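You operate a simulated robot arm through the tools that you are given. There is no shell and no other tool. Be economical: measure what you need, move in short steps, check, and stop when the job is done.

The job below is to be done with a simulated robot arm. You get a single attempt, and the scene is never put back.

Task
Take the fittings tub from the board table top and leave it on the drying bench top.

The check looks at the end state, three seconds after you hand in, the way a careful person would. Anything else that was tipped, shoved, dropped, spilled or broken makes it a failure.

Robot
A 7-joint arm with a two-finger parallel gripper, fixed in place. Base frame: the origin is at the foot of the arm, x ahead of it, y to its left, z up. Units: mm, degrees, N and s.
Its first joint turns from -66.0 to 66.0 degrees. Payload 2.6 kg.
The TCP is the grasp point between the finger pads, 30 mm short of the fingertips. In the tool frame z runs along the fingers and y along their closing line. Largest opening 94 mm; finger width 28, thickness 10; the body of the gripper, 50 by 96 mm, starts 55 mm behind the TCP.
Orientation is that of the tool frame in the base frame, as [roll, pitch, yaw] about the fixed x, y, z axes, in that order (R = Rz(yaw) Ry(pitch) Rx(roll)). With the fingers straight down and closing along the base's y, the tool's x points along the base's -x, its y along +y and its z along -z.

Tools
- The arm moves only by the tool send_rows. Its argument "plan" is a list of rows, each a list of 7 numbers: the shift along the tool's x, y, z in cm, then the turn, a rotation vector about the tool's x, y, z in degrees, then the opening in per cent of the stroke, from 0 (shut) to 100 (fully open). In form: [[dx, dy, dz, rx, ry, rz, jaw], ...]. A call has 1 to 8 rows; each row is the pose to reach, as a shift and turn from the pose commanded when the call began, along the tool's axes at that moment. Rows are played at 5 a second. More than 50 mm and 8.6 degrees between two rows, or a gripper value outside its range, and nothing of the call is played. A pose out of reach is approached as far as the arm can. The call stops where the force on the tool passes 40 N (or 10 N more than at its start, if that is more) or the arm is blocked; 0.2 s more then pass. Each finger travels about 72 mm/s and halts on what it meets, pressing with about 41 N; the grip force reading is that of the motor and also rises with nothing between the fingers. The clock runs only during rows and for 0.2 s after the last one: add rows that repeat a pose to give the fingers time. It gives the time, the measured TCP pose, the force on the tool (base axes), the opening and the grip force at its end, in the units of the frame above (readings bear some noise).
- Cameras (640 x 400 px; columns grow to the right, rows downward): "scene" is fixed at [-15.1, 405.7, 592.2]; the picture's right is [-0.99, -0.12, 0.00], its down [-0.05, 0.39, -0.92] and it looks along [0.11, -0.91, -0.40] (base axes); focal length 308 px, centre (320, 200). "wrist" rides on the gripper at [-37, 0, -58] in the tool frame; the picture's right is [0.00, -1.00, 0.00], its down [0.97, 0.00, -0.24] and it looks along [0.24, 0.00, 0.97] (tool axes); focal length 218 px, centre (320, 200).
- capture(camera): a new picture of that camera. It takes no simulated time.
- locate(camera, pixels): for up to 12 pixels [column, row] of the newest picture of that camera ("zoom" is the newest enlarged one), the place [x, y, z] in the base frame of the surface seen there, good to about 2 mm, but the place of the scene camera against the robot may be out by one fixed shift of up to 18 mm in any direction. It takes no simulated time.
- zoom(camera, box): a new picture of the part [left, top, right, bottom] of that camera's present view, enlarged. It takes no simulated time.
- job_done(): hands the job in; it is judged then, once.

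Keep the steps short. Do not move on a guess: measure, check each grasp and each placing, and mend mistakes. In all there are 60 turns and 30 pictures (those below and enlarged ones count). Leave the gripper open and the arm clear of the work at the hand-in unless told otherwise, and finish with a single line.

The tools are called after "Emit:" as name(argument=value, ...) on one line, values as JSON. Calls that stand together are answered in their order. send_rows: Moves the arm, as the interface text tells. Its arguments: {"type":"object","properties":{"plan":{"type":"array","items":{"type":"array","items":{"type":"number"}}}},"required":["plan"]} The other tools are called the same way: capture (camera) takes a picture; locate (camera, pixels) gives the place of the surface under pixels of a picture; zoom (camera, box) takes an enlarged picture of a part of a camera's view; job_done () hands the job in.

At the start:

```text
clock: 0.0
tcp_pos: [327.1, -227.9, 338.5]
orientation: [-180.0, 0.0, 179.9]
contact_force: [-0.3, 0.5, -0.1]
width: 94.1
gripper_force: 0.0
```

scene: 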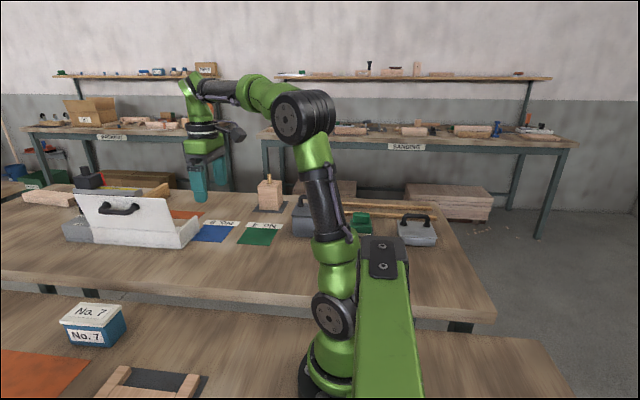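
wrist: 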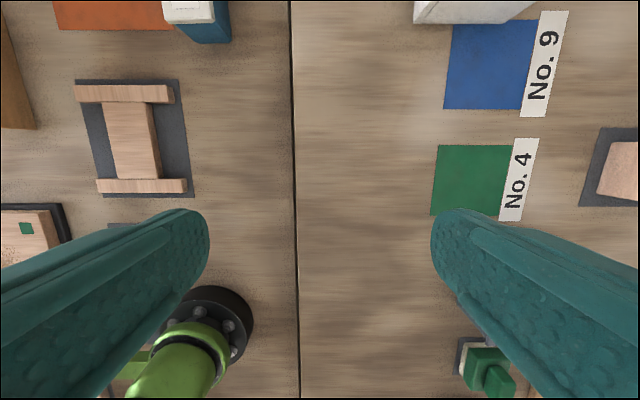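

I see two table tops separated by a seam, with a blue "No. 7" tub around (93,325). I'll enlarge the scene to identify the tub and the signs.

Emit:
zoom(camera="scene", box=[0, 160, 240, 310])

Emit:
zoom(camera="scene", box=[0, 280, 240, 400])

Emit:
zoom(camera="scene", box=[220, 160, 500, 335])

```text
2.67 times, centred on (120, 235) of scene
```

zoom: 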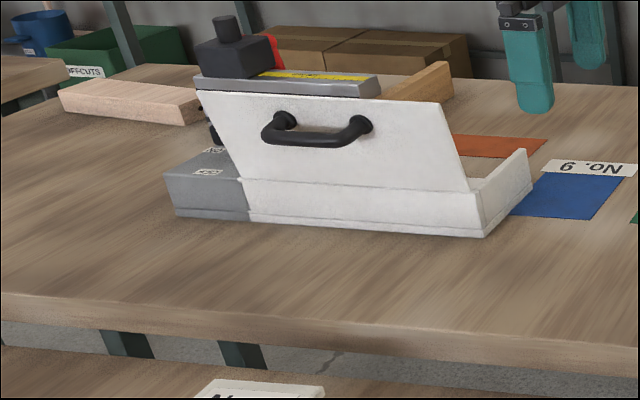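

```text
2.67 times, centred on (120, 340) of scene
```

zoom: 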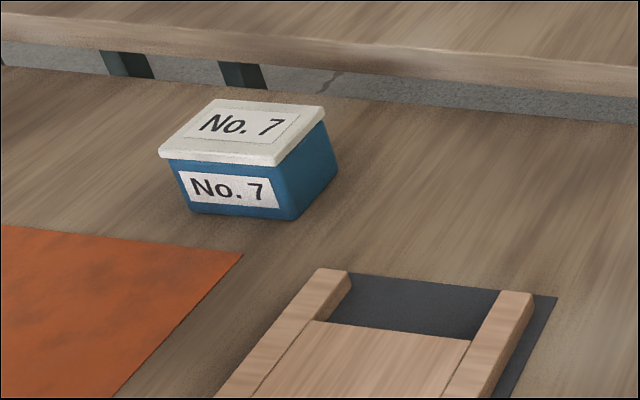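

```text
2.29 times, centred on (360, 248) of scene
```

zoom: 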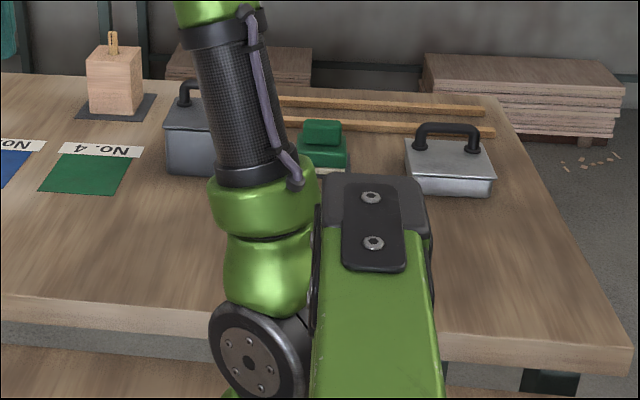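

Next I'll measure the tub and both table tops, from the scene and wrist pictures.

Emit:
locate(camera="scene", pixels=[[93, 314], [62, 320], [80, 304], [121, 306], [104, 321], [72, 338], [108, 342], [123, 328], [150, 330], [150, 270], [185, 215], [215, 233]])

Emit:
locate(camera="wrist", pixels=[[200, 10], [205, 38], [228, 38], [270, 100], [293, 100], [330, 100], [490, 60], [470, 180], [470, 10], [540, 60], [130, 10], [292, 250]])

Emit:
zoom(camera="scene", box=[0, 60, 240, 210])

Emit:
zoom(camera="scene", box=[240, 50, 600, 275])

```text
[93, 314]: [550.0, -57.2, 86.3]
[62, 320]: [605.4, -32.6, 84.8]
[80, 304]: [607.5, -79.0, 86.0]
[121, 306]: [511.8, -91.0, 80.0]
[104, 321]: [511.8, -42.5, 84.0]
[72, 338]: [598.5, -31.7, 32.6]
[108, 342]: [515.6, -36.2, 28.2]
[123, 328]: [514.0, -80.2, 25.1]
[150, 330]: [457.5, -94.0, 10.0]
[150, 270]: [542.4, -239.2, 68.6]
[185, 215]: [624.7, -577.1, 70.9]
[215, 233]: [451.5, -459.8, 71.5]
```

```text
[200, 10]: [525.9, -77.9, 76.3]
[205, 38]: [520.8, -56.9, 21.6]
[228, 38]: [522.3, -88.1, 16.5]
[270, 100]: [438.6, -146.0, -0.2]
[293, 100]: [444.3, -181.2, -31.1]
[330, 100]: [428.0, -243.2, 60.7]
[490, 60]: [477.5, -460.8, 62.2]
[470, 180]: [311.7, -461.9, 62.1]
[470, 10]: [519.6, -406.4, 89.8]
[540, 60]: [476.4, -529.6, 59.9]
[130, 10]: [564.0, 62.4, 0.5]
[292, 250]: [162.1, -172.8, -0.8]
```

```text
2.67 times, centred on (120, 135) of scene
```

zoom: 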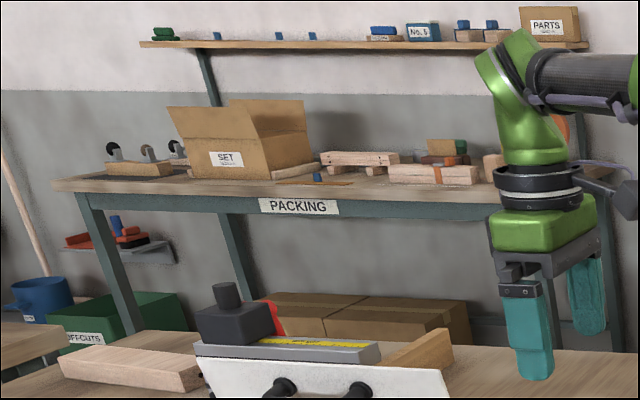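

```text
1.78 times, centred on (420, 162) of scene
```

zoom: 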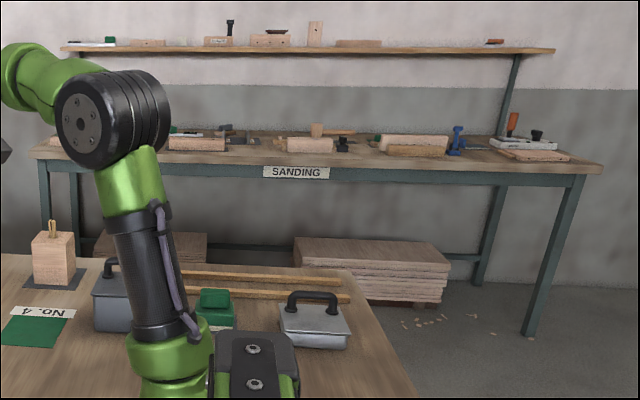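

The near table is at z≈0 and the far one at z≈61; the tub (lid top z≈76) sits on the near table. I'll move forward at this height to (500,-300) to see the far bench from above.

Emit:
send_rows(plan=[[-3.5, -1.4, 0, 0, 0, 0, 100], [-7, -2.8, 0, 0, 0, 0, 100], [-10.5, -4.2, 0, 0, 0, 0, 100], [-14, -5.6, 0, 0, 0, 0, 100], [-17.3, -7.2, 0, 0, 0, 0, 100], [-17.3, -7.2, 0, 0, 0, 0, 100]])

Emit:
capture(camera="wrist")

```text
clock: 1.4
tcp_pos: [476.7, -275.4, 308.2]
orientation: [-179.9, 0.2, 180.0]
contact_force: [-0.5, 0.2, -0.3]
width: 94.1
gripper_force: 0.1
out of reach, approached as far as the arm can: row 4, 5, 6
```

```text
22 pictures are left
```

wrist: 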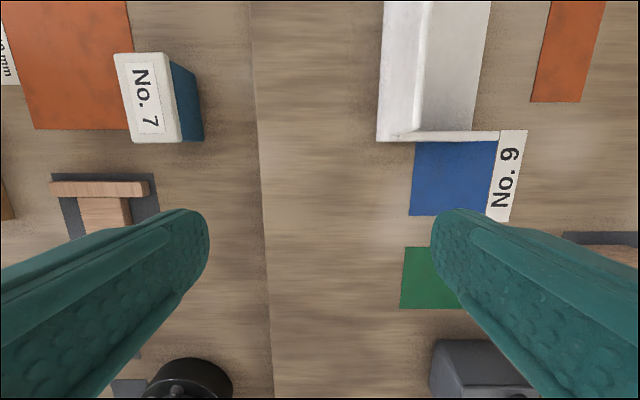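

The bench has a wide free strip between the seam (col ~260) and the blue patch (col ~410). Now I'll move over the "No. 7" tub for a closer look.

Emit:
send_rows(plan=[[0, 3.5, 2.5, 0, 0, 0, 100], [-1, 7.5, 5, 0, 0, 0, 100], [-2, 11.5, 7, 0, 0, 0, 100], [-3.5, 15.5, 8.5, 0, 0, 0, 100], [-5, 19, 8.8, 0, 0, 0, 100], [-6.8, 21.3, 8.8, 0, 0, 0, 100], [-6.8, 21.3, 8.8, 0, 0, 0, 100]])

Emit:
capture(camera="wrist")

```text
clock: 3.0
tcp_pos: [578.2, -64.0, 234.4]
orientation: [-179.9, -0.1, -180.0]
contact_force: [-0.3, -0.3, 0.4]
width: 93.8
gripper_force: 0.0
out of reach, approached as far as the arm can: row 1, 2, 3, 4, 5, 6, 7
```

```text
21 pictures are left
```

wrist: 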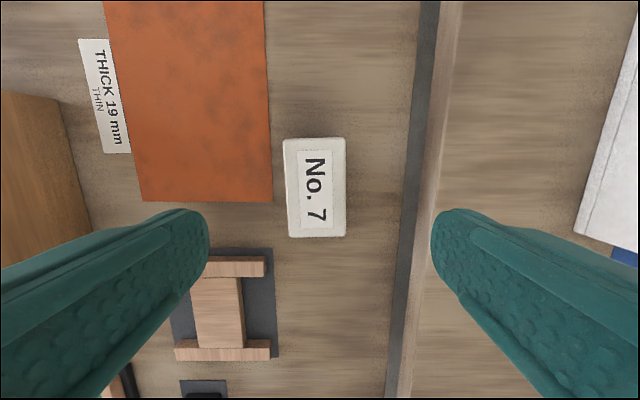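

The lid is clear at cols 283–346, rows 137–238. I'll locate its corners and the neighbouring objects (thin orange sheet, clamp jig).

Emit:
locate(camera="wrist", pixels=[[286, 142], [342, 141], [344, 234], [289, 235], [315, 188], [268, 190], [260, 150], [260, 266], [240, 255], [360, 190], [410, 190], [440, 150]])

Emit:
zoom(camera="wrist", box=[240, 100, 400, 260])

```text
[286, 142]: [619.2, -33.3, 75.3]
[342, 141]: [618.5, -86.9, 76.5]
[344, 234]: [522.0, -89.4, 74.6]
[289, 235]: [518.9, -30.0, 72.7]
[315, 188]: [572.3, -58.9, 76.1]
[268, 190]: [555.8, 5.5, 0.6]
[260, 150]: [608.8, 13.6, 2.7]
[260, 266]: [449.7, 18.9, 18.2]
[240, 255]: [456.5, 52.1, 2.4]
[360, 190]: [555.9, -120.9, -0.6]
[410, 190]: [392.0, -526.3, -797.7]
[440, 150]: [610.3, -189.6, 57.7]
```

```text
2.50 times, centred on (320, 180) of wrist
```

zoom: 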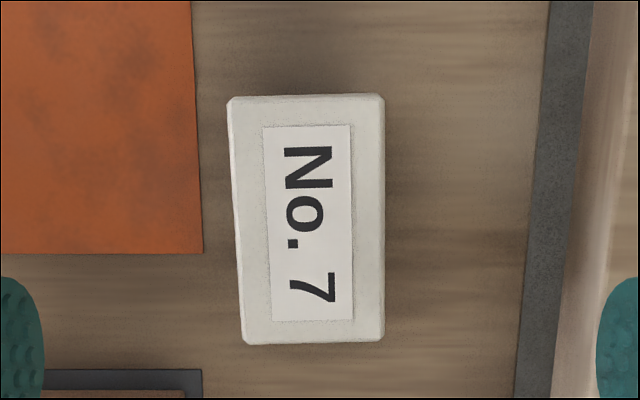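

I need to know whether the lid overhangs the body, so I'll enlarge the tub from the side.

Emit:
zoom(camera="scene", box=[48, 290, 144, 350])

```text
6.67 times, centred on (96, 320) of scene
```

zoom: 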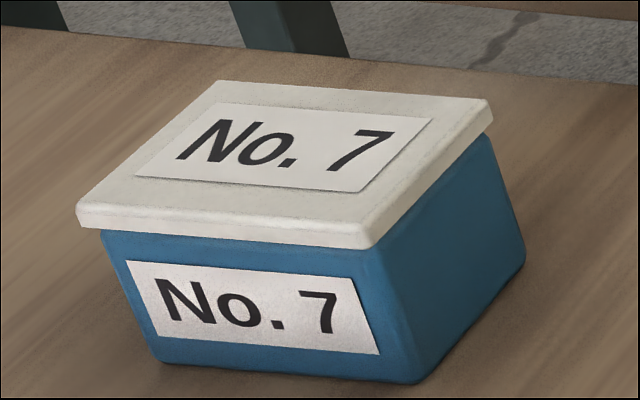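

Emit:
locate(camera="zoom", pixels=[[90, 216], [220, 230], [360, 240], [120, 245], [220, 252], [350, 262], [240, 360], [400, 370], [160, 340], [375, 200], [440, 250], [430, 350]])

```text
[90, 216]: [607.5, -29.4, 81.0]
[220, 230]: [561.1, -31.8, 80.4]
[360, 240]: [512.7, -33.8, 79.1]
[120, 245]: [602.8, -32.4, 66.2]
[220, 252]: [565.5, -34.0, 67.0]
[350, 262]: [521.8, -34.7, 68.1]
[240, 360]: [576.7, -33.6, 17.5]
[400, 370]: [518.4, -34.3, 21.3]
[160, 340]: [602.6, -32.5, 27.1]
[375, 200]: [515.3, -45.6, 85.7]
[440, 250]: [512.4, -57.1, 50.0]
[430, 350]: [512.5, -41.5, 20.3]
```

The lid overhangs the body by only 2–3 mm, the body is about 58×95 mm, and the lid spans z≈62–76. I'll go 6 cm lower (tips still above z 100) and read which pose the arm actually settles at.

Emit:
send_rows(plan=[[0, 0, 3, 0, 0, 0, 100], [0, 0, 6, 0, 0, 0, 100], [0, 0, 6, 0, 0, 0, 100]])

```text
clock: 3.8
tcp_pos: [595.0, -67.6, 179.1]
orientation: [180.0, 0.0, -180.0]
contact_force: [-0.9, 0.0, -1.0]
width: 93.8
gripper_force: 0.1
out of reach, approached as far as the arm can: row 1, 2, 3
```

It is still at the reach limit (x 595), so I'll pull back 3 cm in x and read again.

Emit:
send_rows(plan=[[1.5, 0.4, 0, 0, 0, 0, 100], [3.0, 0.8, 0, 0, 0, 0, 100], [3.0, 0.8, 0, 0, 0, 0, 100]])

```text
clock: 4.6
tcp_pos: [593.7, -60.9, 188.6]
orientation: [180.0, 0.0, -180.0]
contact_force: [0.5, -0.3, -0.3]
width: 93.8
gripper_force: 0.0
out of reach, approached as far as the arm can: row 1, 2, 3
```

Emit:
send_rows(plan=[[2, 0, 0, 0, 0, 0, 100], [4.0, 0, 0, 0, 0, 0, 100], [4.0, 0, 0, 0, 0, 0, 100]])

```text
clock: 5.4
tcp_pos: [591.6, -65.5, 195.5]
orientation: [179.9, -0.2, 180.0]
contact_force: [0.6, -1.0, 0.7]
width: 93.9
gripper_force: 0.0
out of reach, approached as far as the arm can: row 1, 2, 3
```

Still limited, so I'll pull back further in one go (the area is free at this height).

Emit:
send_rows(plan=[[2.5, 0, 0, 0, 0, 0, 100], [5.0, 0, 0, 0, 0, 0, 100], [7.5, 0, 0, 0, 0, 0, 100], [7.5, 0, 0, 0, 0, 0, 100]])

```text
clock: 6.4
tcp_pos: [585.8, -68.7, 212.6]
orientation: [179.9, -0.1, -179.9]
contact_force: [-0.3, 0.2, -0.4]
width: 94.0
gripper_force: 0.0
out of reach, approached as far as the arm can: row 1, 2, 3, 4
```

The readings all lie on the reach sphere, so the commanded point is still outside it. I'll pull back until the call stops reporting out of reach.

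Emit:
send_rows(plan=[[4, 0, 0, 0, 0, 0, 100], [8, 0, 0, 0, 0, 0, 100], [12, 0, 0, 0, 0, 0, 100], [12, 0, 0, 0, 0, 0, 100]])

```text
clock: 7.4
tcp_pos: [569.7, -88.0, 245.9]
orientation: [-180.0, -0.1, 179.9]
contact_force: [0.3, -0.1, -0.7]
width: 94.2
gripper_force: 0.1
out of reach, approached as far as the arm can: row 1, 2, 3, 4
```

Emit:
send_rows(plan=[[4, 0, 0, 0, 0, 0, 100], [8, 0, 0, 0, 0, 0, 100], [10, 0, 0, 0, 0, 0, 100], [10, 0, 0, 0, 0, 0, 100]])

```text
clock: 8.4
tcp_pos: [551.8, -104.2, 281.5]
orientation: [180.0, -0.1, 180.0]
contact_force: [-0.3, -0.3, -0.6]
width: 94.1
gripper_force: 0.2
out of reach, approached as far as the arm can: row 1, 2, 3, 4
```

The pattern fits a commanded point still beyond the reach in both x and z. I'll move back and down together to enter the workspace; fingertips stay far above everything.

Emit:
send_rows(plan=[[3, 0, 2, 0, 0, 0, 100], [6, 0, 4, 0, 0, 0, 100], [9, 0, 6, 0, 0, 0, 100], [12, 0, 8, 0, 0, 0, 100], [12, 0, 8, 0, 0, 0, 100]])

```text
clock: 9.6
tcp_pos: [563.8, -135.5, 242.6]
orientation: [-179.9, 0.1, 180.0]
contact_force: [-0.1, -0.2, 0.4]
width: 93.7
gripper_force: 0.0
out of reach, approached as far as the arm can: row 1, 2, 3, 4, 5
```

Odd behaviour: the arm slides along its reach sphere and does not come in. I'll look at the arm's configuration with the scene camera.

Emit:
capture(camera="scene")

```text
18 pictures are left
```

scene: 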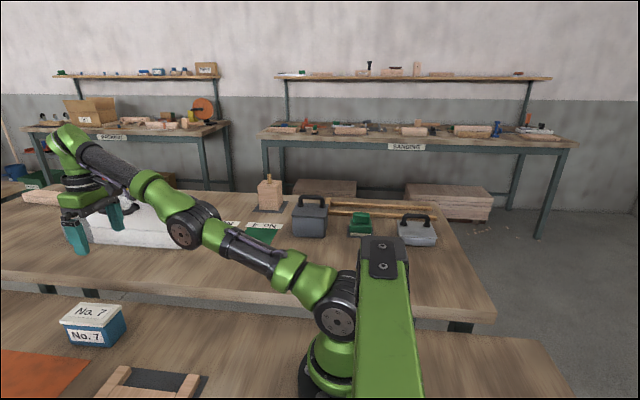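

The arm is stretched straight, and each call starts from the measured pose, so the solver is stuck at the straight-elbow singularity and inward moves have no effect. I'll tip the tool (fingers toward the base) while going in and down, so the elbow bends. Nothing is within 130 mm below the fingers here.

Emit:
send_rows(plan=[[1, 0, 1, 0, 7, 0, 100], [2, 0, 2, 0, 14, 0, 100], [3, 0, 3, 0, 21, 0, 100], [4, 0, 3, 0, 24, 0, 100], [4, 0, 3, 0, 24, 0, 100]])

```text
clock: 10.8
tcp_pos: [522.0, -104.5, 192.2]
orientation: [179.0, -20.2, 178.1]
contact_force: [-0.9, -0.7, 0.1]
width: 93.7
gripper_force: 0.1
out of reach, approached as far as the arm can: row 1, 2, 3, 4, 5
```

It came inward. I'll continue 5 cm inward at the same tilt and see whether the reach message clears.

Emit:
send_rows(plan=[[2.3, 0, 0.9, 0, 0, 0, 100], [4.7, 0, 1.7, 0, 0, 0, 100], [7, 0, 2.6, 0, 0, 0, 100], [7, 0, 2.6, 0, 0, 0, 100]])

```text
clock: 11.8
tcp_pos: [446.0, -101.3, 193.3]
orientation: [179.1, -20.0, 177.9]
contact_force: [-0.3, 0.7, 0.2]
width: 93.9
gripper_force: 0.1
```

Free of the singularity now. I'll turn the tool back to vertical in place.

Emit:
send_rows(plan=[[0, 0, 0, 0, -7, 0, 100], [0, 0, 0, 0, -14, 0, 100], [0, 0, 0, 0, -20, 0, 100], [0, 0, 0, 0, -20, 0, 100]])

```text
clock: 12.8
tcp_pos: [446.2, -104.0, 194.6]
orientation: [179.1, 0.0, 177.6]
contact_force: [0.4, 0.2, 0.5]
width: 94.4
gripper_force: 0.1
```

Now I'll level out the small roll/yaw errors and move to above the tub centre (570,-60) at z≈140, staying inside the reach.

Emit:
send_rows(plan=[[0, 0, 3, 0.5, 0, -1.2, 100], [-2, 1, 5.4, 0.9, 0, -2.4, 100], [-5.5, 2.2, 5.4, 0.9, 0, -2.4, 100], [-9, 3.5, 5.4, 0.9, 0, -2.4, 100], [-12.2, 4.9, 5.4, 0.9, 0, -2.4, 100], [-12.2, 4.9, 5.4, 0.9, 0, -2.4, 100]])

Emit:
capture(camera="wrist")

```text
clock: 14.2
tcp_pos: [568.6, -59.6, 142.7]
orientation: [180.0, -0.1, 180.0]
contact_force: [0.8, 0.3, -0.1]
width: 94.2
gripper_force: 0.0
```

```text
17 pictures are left
```

wrist: 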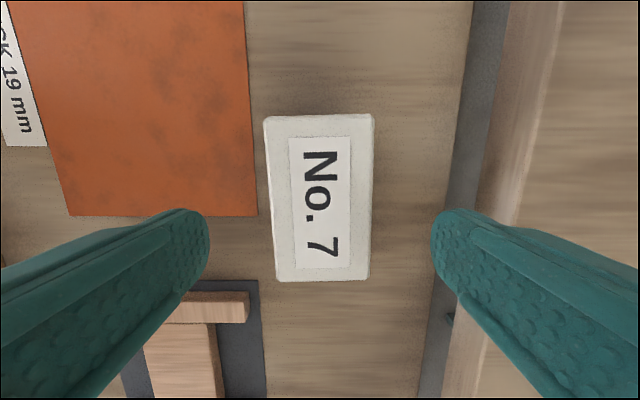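

Well placed. I'll check the lid's corners and the orange sheet's edge from here before going down.

Emit:
locate(camera="wrist", pixels=[[267, 121], [370, 118], [369, 275], [278, 276], [320, 198], [254, 205], [250, 120], [255, 285], [371, 200], [270, 200], [390, 200], [248, 295]])

```text
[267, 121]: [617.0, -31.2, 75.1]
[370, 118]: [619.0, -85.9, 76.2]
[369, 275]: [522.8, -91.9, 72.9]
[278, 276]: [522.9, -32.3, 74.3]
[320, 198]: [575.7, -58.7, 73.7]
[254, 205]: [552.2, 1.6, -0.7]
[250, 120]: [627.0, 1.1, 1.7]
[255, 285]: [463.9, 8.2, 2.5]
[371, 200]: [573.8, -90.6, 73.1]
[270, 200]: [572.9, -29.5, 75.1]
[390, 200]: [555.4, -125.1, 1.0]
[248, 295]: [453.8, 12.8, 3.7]
```

Lid centred at (570,-60), turned about 2°; the nearest sheet edge is at y≈1.5. I'll narrow to about 83 mm, turn 2° and descend to TCP z≈42 (tips at 12).

Emit:
send_rows(plan=[[0, 0, 1.5, 0, 0, -2, 88], [0, 0, 3.5, 0, 0, -2, 88], [0, 0, 5.5, 0, 0, -2, 88], [0, 0, 7.0, 0, 0, -2, 88], [0, 0, 8.5, 0, 0, -2, 88], [0, 0, 10.0, 0, 0, -2, 88], [0, 0, 10.0, 0, 0, -2, 88]])

```text
clock: 15.8
tcp_pos: [568.8, -59.7, 42.7]
orientation: [180.0, -0.1, -178.0]
contact_force: [-0.3, 0.1, 0.7]
width: 82.8
gripper_force: 0.1
```

The arm is down without contact. Next I'll close on the tub in place.

Emit:
send_rows(plan=[[0, 0, 0, 0, 0, 0, 60], [0, 0, 0, 0, 0, 0, 40], [0, 0, 0, 0, 0, 0, 40], [0, 0, 0, 0, 0, 0, 40], [0, 0, 0, 0, 0, 0, 40]])

Emit:
capture(camera="wrist")

```text
clock: 17.0
tcp_pos: [569.8, -60.6, 41.7]
orientation: [180.0, 0.0, -178.0]
contact_force: [0.7, 0.1, 0.2]
width: 65.9
gripper_force: 41.1
```

```text
16 pictures are left
```

wrist: 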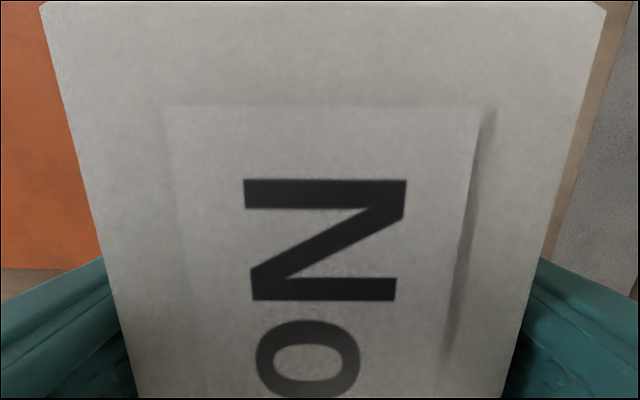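

The grip is at 65.9 mm and 41 N. As a test I'll lift 1 cm and check that the lid and body come up together.

Emit:
send_rows(plan=[[0, 0, -0.3, 0, 0, 0, 40], [0, 0, -0.6, 0, 0, 0, 40], [0, 0, -1.0, 0, 0, 0, 40], [0, 0, -1.0, 0, 0, 0, 40]])

Emit:
zoom(camera="scene", box=[32, 270, 160, 350])

```text
clock: 18.0
tcp_pos: [568.5, -59.2, 51.9]
orientation: [-180.0, -0.1, -178.0]
contact_force: [-0.5, -0.7, -2.8]
width: 66.0
gripper_force: 40.9
```

```text
5.00 times, centred on (96, 310) of scene
```

zoom: 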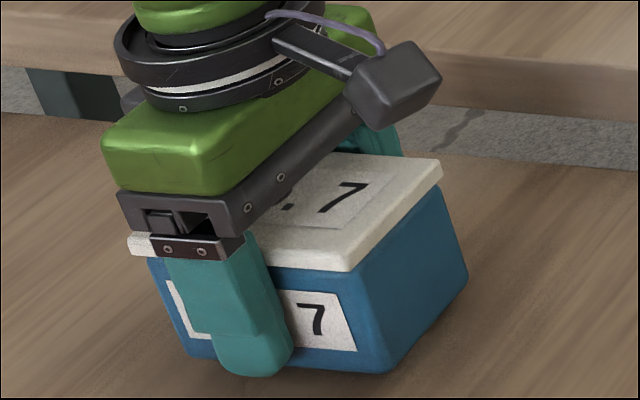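

The lid and body rise together (load ≈2.8 N). Now I'll lift straight up to TCP z≈155.

Emit:
send_rows(plan=[[0, 0, -2, 0, 0, 0, 40], [0, 0, -4, 0, 0, 0, 40], [0, 0, -6, 0, 0, 0, 40], [0, 0, -8, 0, 0, 0, 40], [0.5, 0, -10, 0, 0, 0, 40], [1, 0, -10.3, 0, 0, 0, 40], [1, 0, -10.3, 0, 0, 0, 40]])

Emit:
zoom(camera="scene", box=[0, 210, 192, 330])

```text
clock: 19.6
tcp_pos: [559.5, -59.7, 154.7]
orientation: [180.0, -0.1, -178.0]
contact_force: [-0.5, 0.3, -2.9]
width: 66.1
gripper_force: 41.1
```

```text
3.33 times, centred on (96, 270) of scene
```

zoom: 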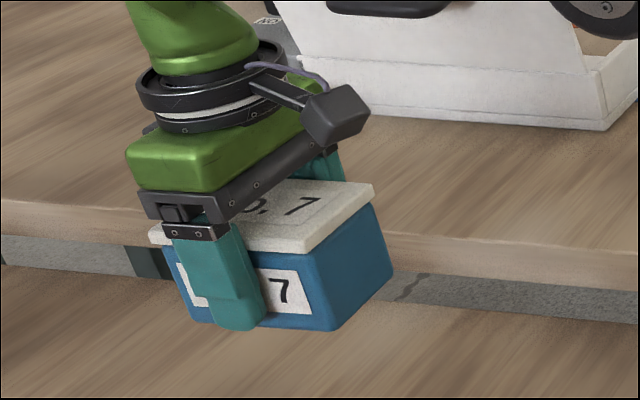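

The tub is held level. Next I'll move inward in x to about 430, over the near table.

Emit:
send_rows(plan=[[2, 0, -0.5, 0, 0, 0, 40], [4.5, 0.1, -1, 0, 0, 0, 40], [7, 0.2, -1.5, 0, 0, 0, 40], [9.5, 0.3, -1.5, 0, 0, 0, 40], [12, 0.4, -1.5, 0, 0, 0, 40], [13, 0.4, -1.5, 0, 0, 0, 40], [13, 0.4, -1.5, 0, 0, 0, 40]])

```text
clock: 21.2
tcp_pos: [431.7, -60.1, 169.7]
orientation: [180.0, -0.1, -178.0]
contact_force: [-0.5, 0.0, -2.3]
width: 66.1
gripper_force: 40.9
```

In position, grip steady. I'll now carry it over to the bench, y to about -285, with the tub's bottom ~65 mm above the bench top.

Emit:
send_rows(plan=[[0.1, -2.5, 0, 0, 0, 0, 40], [0.3, -6, 0, 0, 0, 0, 40], [0.5, -10, 0, 0, 0, 0, 40], [0.7, -14, 0, 0, 0, 0, 40], [0.9, -18, 0, 0, 0, 0, 40], [1.1, -21, 0, 0, 0, 0, 40], [1.1, -22.5, 0, 0, 0, 0, 40], [1.1, -22.5, 0, 0, 0, 0, 40]])

Emit:
capture(camera="wrist")

Emit:
capture(camera="scene")

```text
clock: 23.0
tcp_pos: [426.0, -284.5, 169.2]
orientation: [180.0, -0.1, -177.9]
contact_force: [0.0, -0.2, -3.1]
width: 66.0
gripper_force: 40.8
```

```text
13 pictures are left
```

wrist: 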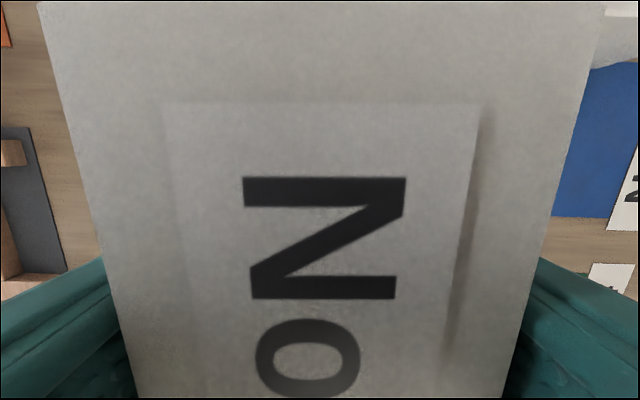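

```text
12 pictures are left
```

scene: 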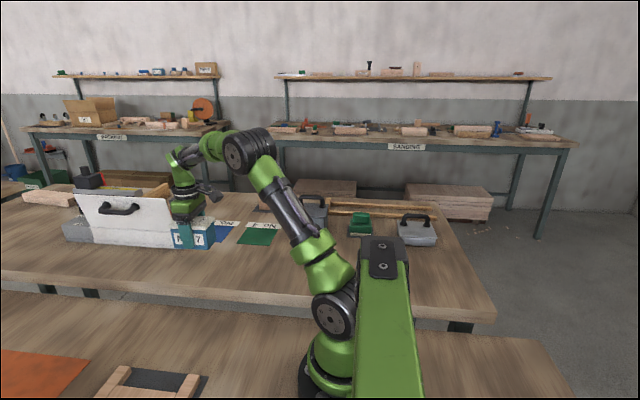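

The spot below seems free. I'll measure the blue patch's edge and the bench height beside the tub.

Emit:
locate(camera="wrist", pixels=[[556, 212], [575, 130], [590, 240], [595, 270], [85, 200], [620, 55]])

Emit:
locate(camera="scene", pixels=[[190, 260], [160, 265], [220, 260], [100, 270]])

```text
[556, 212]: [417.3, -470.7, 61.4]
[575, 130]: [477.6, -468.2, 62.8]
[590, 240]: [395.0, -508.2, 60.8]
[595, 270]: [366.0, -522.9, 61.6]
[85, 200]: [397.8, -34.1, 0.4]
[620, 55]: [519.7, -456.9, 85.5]
```

```text
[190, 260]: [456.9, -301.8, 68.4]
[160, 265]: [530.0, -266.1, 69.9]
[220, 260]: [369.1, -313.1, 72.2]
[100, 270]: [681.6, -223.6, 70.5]
```

Bench height 61.5, so the tub should touch at TCP z≈103. I'll lower gradually to that height.

Emit:
send_rows(plan=[[0, 0, 2, 0, 0, 0, 40], [0, 0, 4, 0, 0, 0, 40], [0, 0, 5, 0, 0, 0, 40], [0, 0, 5.7, 0, 0, 0, 40], [0, 0, 6.1, 0, 0, 0, 40], [0, 0, 6.4, 0, 0, 0, 40], [0, 0, 6.55, 0, 0, 0, 40], [0, 0, 6.55, 0, 0, 0, 40]])

```text
clock: 24.8
tcp_pos: [425.9, -284.1, 103.5]
orientation: [180.0, -0.1, -177.9]
contact_force: [0.7, -0.5, -4.2]
width: 65.7
gripper_force: 40.9
```

Still hanging (−3 to −4 N), so I'll lower 1 mm at a time until the load goes away.

Emit:
send_rows(plan=[[0, 0, 0.1, 0, 0, 0, 40], [0, 0, 0.1, 0, 0, 0, 40]])

```text
clock: 25.4
tcp_pos: [425.9, -283.3, 102.5]
orientation: [180.0, -0.1, -178.0]
contact_force: [0.1, -1.0, -2.8]
width: 65.9
gripper_force: 40.5
```

Emit:
send_rows(plan=[[0, 0, 0.1, 0, 0, 0, 40], [0, 0, 0.15, 0, 0, 0, 40], [0, 0, 0.15, 0, 0, 0, 40]])

```text
clock: 26.2
tcp_pos: [426.1, -285.2, 102.9]
orientation: [180.0, 0.1, -178.0]
contact_force: [-2.2, 4.9, 16.4]
width: 66.1
gripper_force: 40.8
```

Contact: the force is now +16 N upward, so the tub stands on the bench. I'll ease off 1 mm and open to ~83 mm slowly.

Emit:
send_rows(plan=[[0, 0, -0.1, 0, 0, 0, 40], [0, 0, -0.1, 0, 0, 0, 72], [0, 0, -0.1, 0, 0, 0, 80], [0, 0, -0.1, 0, 0, 0, 90], [0, 0, -0.1, 0, 0, 0, 90], [0, 0, -0.1, 0, 0, 0, 90]])

Emit:
capture(camera="wrist")

```text
clock: 27.6
tcp_pos: [425.5, -284.9, 102.4]
orientation: [-180.0, -0.1, -178.0]
contact_force: [-0.8, -0.2, -0.4]
width: 84.9
gripper_force: 0.0
```

```text
11 pictures are left
```

wrist: 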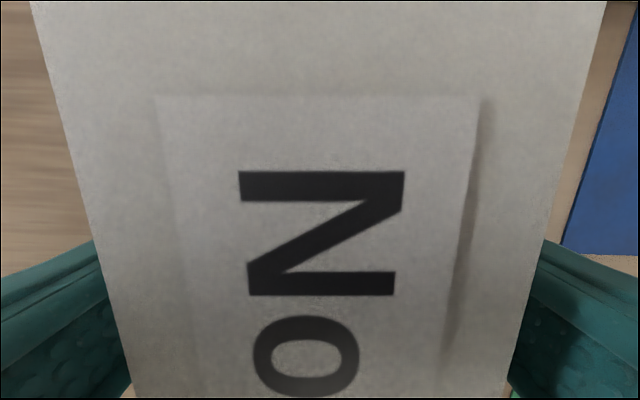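

Released with the fingers clear on both sides. Now I'll rise straight up 10 cm, then draw back.

Emit:
send_rows(plan=[[0, 0, -1, 0, 0, 0, 90], [0, 0, -3, 0, 0, 0, 90], [0, 0, -5, 0, 0, 0, 90], [0, 0, -7.5, 0, 0, 0, 90], [0, 0, -10, 0, 0, 0, 90], [2.5, 0, -12.5, 0, 0, 0, 90], [5, 0, -14, 0, 0, 0, 100], [5, 0, -14, 0, 0, 0, 100]])

Emit:
capture(camera="wrist")

Emit:
capture(camera="scene")

```text
clock: 29.4
tcp_pos: [377.2, -289.3, 244.7]
orientation: [180.0, 0.0, -177.9]
contact_force: [0.2, -0.1, 0.0]
width: 94.0
gripper_force: 0.1
```

```text
10 pictures are left
```

wrist: 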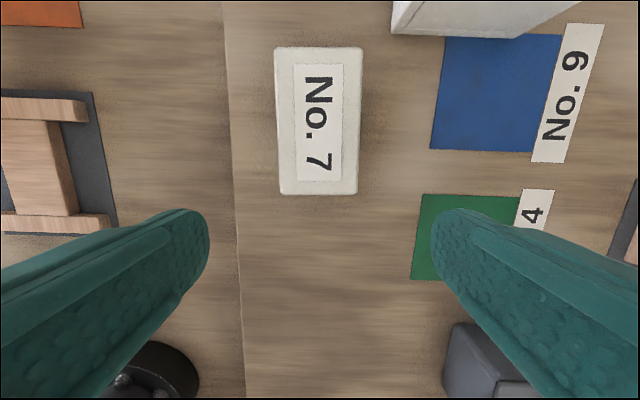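

```text
9 pictures are left
```

scene: 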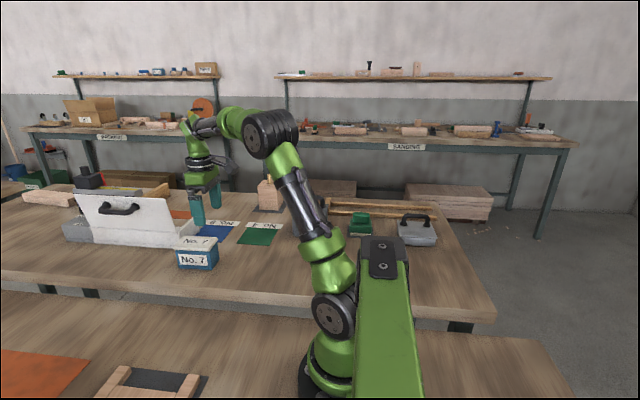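

The tub stands upright with its lid on, on a free part of the bench. Nothing else has moved, and the arm is clear with the gripper open, so I'm handing in.

Emit:
job_done()

```text
The job is handed in.
```

The fittings tub (the "No. 7" tub) now stands upright with its lid on, on the drying bench top; nothing else was disturbed, and the gripper is open and clear.
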